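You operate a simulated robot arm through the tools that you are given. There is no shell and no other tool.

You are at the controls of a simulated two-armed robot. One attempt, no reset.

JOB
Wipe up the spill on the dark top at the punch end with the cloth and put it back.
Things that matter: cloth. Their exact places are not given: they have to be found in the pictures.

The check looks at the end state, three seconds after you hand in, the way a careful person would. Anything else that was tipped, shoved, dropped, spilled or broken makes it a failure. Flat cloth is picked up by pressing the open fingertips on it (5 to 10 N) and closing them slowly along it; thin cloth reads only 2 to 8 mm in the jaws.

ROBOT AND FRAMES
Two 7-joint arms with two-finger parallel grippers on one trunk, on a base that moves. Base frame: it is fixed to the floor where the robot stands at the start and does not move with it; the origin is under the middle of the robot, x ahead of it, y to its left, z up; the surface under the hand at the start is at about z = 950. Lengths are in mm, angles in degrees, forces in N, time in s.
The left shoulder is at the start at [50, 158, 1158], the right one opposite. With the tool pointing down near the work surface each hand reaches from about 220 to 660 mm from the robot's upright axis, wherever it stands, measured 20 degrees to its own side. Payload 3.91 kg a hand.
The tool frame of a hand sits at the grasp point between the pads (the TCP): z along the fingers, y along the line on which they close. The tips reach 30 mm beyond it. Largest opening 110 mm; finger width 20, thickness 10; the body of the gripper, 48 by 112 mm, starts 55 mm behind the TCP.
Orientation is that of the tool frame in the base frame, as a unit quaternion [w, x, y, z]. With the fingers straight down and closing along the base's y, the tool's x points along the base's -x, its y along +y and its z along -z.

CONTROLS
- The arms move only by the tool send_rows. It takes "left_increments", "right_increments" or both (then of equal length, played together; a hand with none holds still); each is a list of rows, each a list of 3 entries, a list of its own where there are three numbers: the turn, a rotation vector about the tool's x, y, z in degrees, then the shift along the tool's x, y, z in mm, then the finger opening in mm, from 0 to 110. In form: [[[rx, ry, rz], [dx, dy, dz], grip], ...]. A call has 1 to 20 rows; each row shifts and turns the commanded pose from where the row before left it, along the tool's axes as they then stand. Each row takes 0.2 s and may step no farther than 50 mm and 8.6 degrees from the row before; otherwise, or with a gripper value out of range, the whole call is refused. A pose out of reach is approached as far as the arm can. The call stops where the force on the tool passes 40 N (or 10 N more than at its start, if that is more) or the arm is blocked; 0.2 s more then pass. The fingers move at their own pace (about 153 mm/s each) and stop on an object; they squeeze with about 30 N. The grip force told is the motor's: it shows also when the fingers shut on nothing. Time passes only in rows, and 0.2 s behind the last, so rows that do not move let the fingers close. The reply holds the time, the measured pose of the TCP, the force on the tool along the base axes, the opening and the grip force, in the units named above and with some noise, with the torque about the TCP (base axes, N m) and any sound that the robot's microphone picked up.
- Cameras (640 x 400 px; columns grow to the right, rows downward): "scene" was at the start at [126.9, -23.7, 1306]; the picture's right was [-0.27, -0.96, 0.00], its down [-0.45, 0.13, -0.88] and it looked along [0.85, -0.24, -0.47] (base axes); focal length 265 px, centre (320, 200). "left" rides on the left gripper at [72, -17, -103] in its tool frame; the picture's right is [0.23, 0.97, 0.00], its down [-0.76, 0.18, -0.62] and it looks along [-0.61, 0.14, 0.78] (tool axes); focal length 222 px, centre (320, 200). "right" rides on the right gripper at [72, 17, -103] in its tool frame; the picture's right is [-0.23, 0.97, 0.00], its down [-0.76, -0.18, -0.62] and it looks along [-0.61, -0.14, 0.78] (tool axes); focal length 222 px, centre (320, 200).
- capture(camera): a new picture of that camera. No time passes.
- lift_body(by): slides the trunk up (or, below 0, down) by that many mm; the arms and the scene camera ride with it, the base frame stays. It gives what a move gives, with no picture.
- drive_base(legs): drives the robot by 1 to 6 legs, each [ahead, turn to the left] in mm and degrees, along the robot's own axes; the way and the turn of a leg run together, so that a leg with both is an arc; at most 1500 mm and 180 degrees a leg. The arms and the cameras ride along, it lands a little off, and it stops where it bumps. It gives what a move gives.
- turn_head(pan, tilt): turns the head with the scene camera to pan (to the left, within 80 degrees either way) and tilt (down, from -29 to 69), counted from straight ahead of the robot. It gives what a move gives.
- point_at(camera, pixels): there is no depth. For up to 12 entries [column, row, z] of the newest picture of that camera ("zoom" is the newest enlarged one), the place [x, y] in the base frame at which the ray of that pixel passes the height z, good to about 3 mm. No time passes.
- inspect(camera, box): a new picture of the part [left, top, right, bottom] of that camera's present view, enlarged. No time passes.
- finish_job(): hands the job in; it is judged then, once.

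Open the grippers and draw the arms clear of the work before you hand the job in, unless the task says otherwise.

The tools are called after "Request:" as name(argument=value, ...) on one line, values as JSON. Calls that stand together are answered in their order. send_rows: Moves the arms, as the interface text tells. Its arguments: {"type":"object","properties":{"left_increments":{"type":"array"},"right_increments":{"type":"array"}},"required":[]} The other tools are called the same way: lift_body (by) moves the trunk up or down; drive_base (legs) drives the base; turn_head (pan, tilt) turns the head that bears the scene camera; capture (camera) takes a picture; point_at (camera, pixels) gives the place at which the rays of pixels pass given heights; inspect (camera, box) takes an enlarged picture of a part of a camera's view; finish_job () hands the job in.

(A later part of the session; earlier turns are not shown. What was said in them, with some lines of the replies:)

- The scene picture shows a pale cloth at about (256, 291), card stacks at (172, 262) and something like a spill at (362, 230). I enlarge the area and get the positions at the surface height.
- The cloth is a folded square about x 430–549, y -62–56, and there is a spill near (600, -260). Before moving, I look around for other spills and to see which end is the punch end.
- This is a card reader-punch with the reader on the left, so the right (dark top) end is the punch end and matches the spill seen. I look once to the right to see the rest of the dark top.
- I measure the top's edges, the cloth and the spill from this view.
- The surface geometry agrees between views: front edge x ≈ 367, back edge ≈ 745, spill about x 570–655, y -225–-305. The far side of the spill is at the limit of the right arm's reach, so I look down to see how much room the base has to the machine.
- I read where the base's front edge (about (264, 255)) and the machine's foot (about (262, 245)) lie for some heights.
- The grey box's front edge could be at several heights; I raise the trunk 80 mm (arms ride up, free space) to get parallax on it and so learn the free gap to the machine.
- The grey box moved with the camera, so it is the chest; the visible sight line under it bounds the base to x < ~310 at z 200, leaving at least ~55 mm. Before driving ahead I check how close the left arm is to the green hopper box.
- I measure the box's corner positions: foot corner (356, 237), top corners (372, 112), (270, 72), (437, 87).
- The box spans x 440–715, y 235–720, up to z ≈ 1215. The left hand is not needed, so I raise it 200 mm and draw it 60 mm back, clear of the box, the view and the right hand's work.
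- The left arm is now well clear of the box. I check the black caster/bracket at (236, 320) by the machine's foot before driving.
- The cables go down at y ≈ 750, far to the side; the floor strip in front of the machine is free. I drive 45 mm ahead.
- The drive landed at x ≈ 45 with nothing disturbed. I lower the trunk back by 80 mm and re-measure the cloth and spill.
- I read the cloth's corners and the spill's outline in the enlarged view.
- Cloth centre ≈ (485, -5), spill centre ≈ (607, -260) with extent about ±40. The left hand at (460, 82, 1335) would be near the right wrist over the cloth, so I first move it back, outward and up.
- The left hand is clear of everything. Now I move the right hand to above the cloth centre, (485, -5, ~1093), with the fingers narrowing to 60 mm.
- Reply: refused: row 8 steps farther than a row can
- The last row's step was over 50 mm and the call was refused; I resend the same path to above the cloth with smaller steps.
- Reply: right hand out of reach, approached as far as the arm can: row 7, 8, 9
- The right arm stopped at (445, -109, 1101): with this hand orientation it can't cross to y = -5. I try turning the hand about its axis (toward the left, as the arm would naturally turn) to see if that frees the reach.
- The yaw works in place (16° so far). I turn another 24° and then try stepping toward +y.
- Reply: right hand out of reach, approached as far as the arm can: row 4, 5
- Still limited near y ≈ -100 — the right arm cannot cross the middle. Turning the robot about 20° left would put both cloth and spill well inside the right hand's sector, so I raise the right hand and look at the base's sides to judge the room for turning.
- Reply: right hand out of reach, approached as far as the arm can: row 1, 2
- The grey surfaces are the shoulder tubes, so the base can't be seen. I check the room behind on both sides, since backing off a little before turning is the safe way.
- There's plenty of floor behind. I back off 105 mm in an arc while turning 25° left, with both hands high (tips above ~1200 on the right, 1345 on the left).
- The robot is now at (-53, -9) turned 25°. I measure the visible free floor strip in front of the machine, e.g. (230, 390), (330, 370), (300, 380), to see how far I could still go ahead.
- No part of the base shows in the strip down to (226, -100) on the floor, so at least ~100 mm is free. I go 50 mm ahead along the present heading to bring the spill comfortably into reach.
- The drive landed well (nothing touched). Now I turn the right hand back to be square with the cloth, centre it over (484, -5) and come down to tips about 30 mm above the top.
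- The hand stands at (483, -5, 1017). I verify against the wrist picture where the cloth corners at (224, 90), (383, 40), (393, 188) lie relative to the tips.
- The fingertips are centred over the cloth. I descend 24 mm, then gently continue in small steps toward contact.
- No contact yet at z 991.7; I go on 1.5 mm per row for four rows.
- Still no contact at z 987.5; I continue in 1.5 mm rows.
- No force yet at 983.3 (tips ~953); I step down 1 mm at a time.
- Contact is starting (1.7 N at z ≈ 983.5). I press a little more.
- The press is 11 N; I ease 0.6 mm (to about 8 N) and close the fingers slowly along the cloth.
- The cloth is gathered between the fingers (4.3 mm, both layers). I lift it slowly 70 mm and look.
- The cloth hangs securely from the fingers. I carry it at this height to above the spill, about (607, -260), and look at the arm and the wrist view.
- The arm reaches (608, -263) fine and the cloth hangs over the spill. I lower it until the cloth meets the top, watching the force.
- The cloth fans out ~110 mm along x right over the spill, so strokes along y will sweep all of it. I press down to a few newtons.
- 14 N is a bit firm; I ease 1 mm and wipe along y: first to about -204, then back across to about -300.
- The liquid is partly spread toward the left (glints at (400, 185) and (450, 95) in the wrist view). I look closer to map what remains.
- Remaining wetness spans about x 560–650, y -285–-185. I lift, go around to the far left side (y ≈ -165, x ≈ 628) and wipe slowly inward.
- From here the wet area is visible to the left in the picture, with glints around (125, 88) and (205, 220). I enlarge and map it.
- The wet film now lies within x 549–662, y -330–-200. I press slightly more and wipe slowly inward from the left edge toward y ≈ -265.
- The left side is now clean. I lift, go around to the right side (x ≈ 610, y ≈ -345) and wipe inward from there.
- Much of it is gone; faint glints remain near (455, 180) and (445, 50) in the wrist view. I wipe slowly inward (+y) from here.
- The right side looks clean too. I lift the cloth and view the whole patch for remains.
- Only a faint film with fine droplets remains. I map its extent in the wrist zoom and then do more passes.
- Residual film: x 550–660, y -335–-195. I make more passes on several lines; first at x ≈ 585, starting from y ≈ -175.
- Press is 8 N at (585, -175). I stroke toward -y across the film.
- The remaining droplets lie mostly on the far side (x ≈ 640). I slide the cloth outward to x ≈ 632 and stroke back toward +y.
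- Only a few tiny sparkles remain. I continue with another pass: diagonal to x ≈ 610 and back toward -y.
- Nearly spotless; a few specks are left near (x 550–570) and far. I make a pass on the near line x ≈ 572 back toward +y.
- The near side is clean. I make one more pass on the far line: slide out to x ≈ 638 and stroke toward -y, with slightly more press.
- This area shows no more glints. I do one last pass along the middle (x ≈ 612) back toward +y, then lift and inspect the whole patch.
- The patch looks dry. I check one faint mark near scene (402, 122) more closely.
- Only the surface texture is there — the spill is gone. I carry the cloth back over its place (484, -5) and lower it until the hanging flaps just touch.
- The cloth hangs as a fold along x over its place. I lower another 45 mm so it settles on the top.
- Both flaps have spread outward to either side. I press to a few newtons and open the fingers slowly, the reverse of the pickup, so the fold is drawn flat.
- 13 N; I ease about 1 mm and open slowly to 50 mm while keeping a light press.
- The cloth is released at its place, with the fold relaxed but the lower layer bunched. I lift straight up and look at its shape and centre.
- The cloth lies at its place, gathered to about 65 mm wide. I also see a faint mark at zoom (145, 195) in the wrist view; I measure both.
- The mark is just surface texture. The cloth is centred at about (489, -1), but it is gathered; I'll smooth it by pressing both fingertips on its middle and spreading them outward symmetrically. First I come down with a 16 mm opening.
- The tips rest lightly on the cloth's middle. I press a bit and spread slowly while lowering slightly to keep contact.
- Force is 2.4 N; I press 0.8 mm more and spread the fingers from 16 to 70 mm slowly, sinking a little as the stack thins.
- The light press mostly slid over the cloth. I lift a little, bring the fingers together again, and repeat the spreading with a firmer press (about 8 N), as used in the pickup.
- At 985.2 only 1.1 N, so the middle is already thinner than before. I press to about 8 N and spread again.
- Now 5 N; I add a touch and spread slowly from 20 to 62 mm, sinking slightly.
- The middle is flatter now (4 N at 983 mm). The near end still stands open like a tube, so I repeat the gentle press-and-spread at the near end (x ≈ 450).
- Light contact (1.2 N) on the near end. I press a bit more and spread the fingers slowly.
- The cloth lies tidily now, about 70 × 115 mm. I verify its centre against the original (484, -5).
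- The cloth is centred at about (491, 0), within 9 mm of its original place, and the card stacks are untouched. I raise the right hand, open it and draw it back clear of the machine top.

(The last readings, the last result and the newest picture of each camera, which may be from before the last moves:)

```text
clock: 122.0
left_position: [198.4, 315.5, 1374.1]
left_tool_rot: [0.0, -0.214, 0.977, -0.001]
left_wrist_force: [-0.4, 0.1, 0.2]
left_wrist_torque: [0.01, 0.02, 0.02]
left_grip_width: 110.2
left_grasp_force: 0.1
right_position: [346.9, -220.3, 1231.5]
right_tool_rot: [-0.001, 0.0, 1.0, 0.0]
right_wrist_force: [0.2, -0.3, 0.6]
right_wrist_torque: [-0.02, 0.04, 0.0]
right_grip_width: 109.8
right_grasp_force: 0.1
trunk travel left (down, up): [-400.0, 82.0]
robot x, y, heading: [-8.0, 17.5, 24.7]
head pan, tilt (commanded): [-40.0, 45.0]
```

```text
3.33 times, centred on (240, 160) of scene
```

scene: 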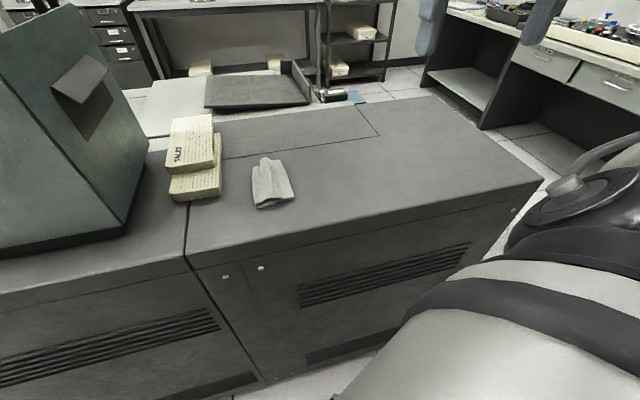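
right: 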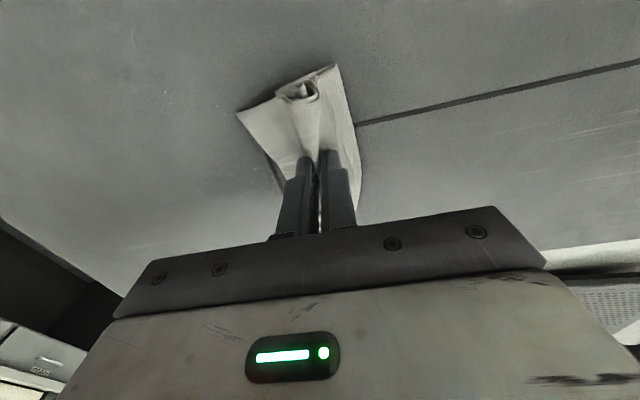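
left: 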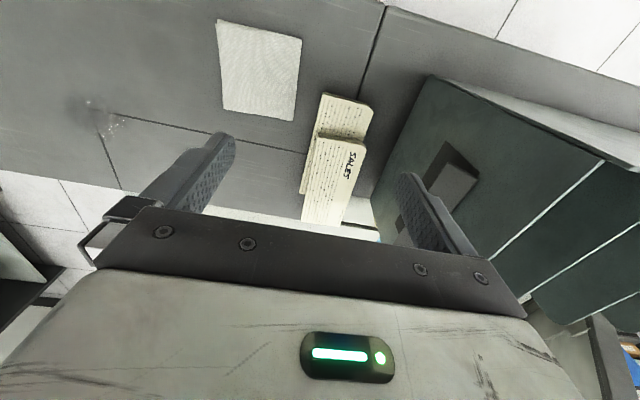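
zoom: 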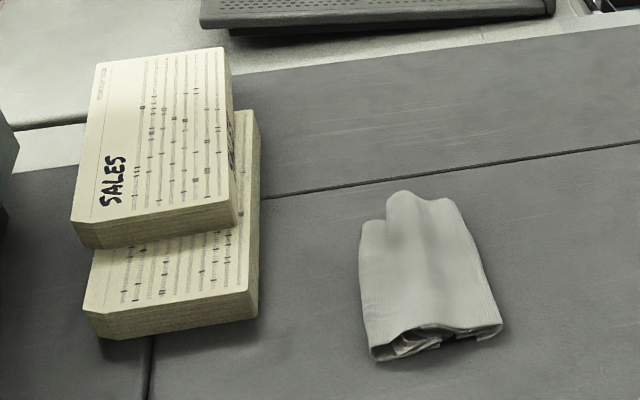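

The top is dry and the cloth rests in its place, with nothing else moved. One last wrist-camera look for any glints before handing in.

Request:
capture(camera="right")

Request:
inspect(camera="right", box=[200, 20, 600, 240])

```text
taken
```

right: 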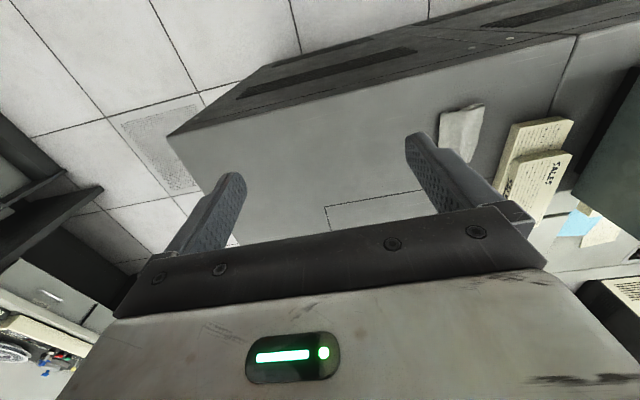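

```text
1.60 times, centred on (400, 130) of right
```

zoom: 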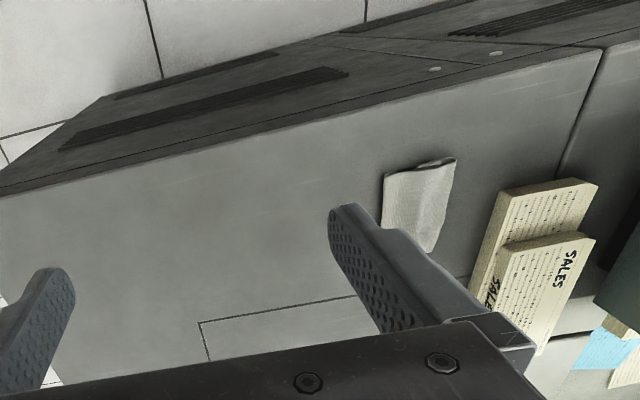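

No glints or dark film are left anywhere on the top. The cloth lies at its place, the grippers are open and the arms are clear, so I hand the job in.

Request:
finish_job()

```text
The job is handed in.
```

I wiped up the spill on the dark top at the punch end and put the cloth back, then handed the job in. The last close-up pictures show the surface dry, with no glints or wet film left.

- **Cloth:** It lies about 9 mm from where it started. It is less flat than before, gathered to roughly 70 mm wide instead of about 110 mm. Pressing and spreading it smoothed it only partly.
- **Surroundings:** The card stacks and the green box look unmoved in the pictures.
- **Robot:** I turned it about 25° to the left, because the right arm could not reach across to the cloth from the start position. It ended there, with both grippers open and both arms raised clear of the work.
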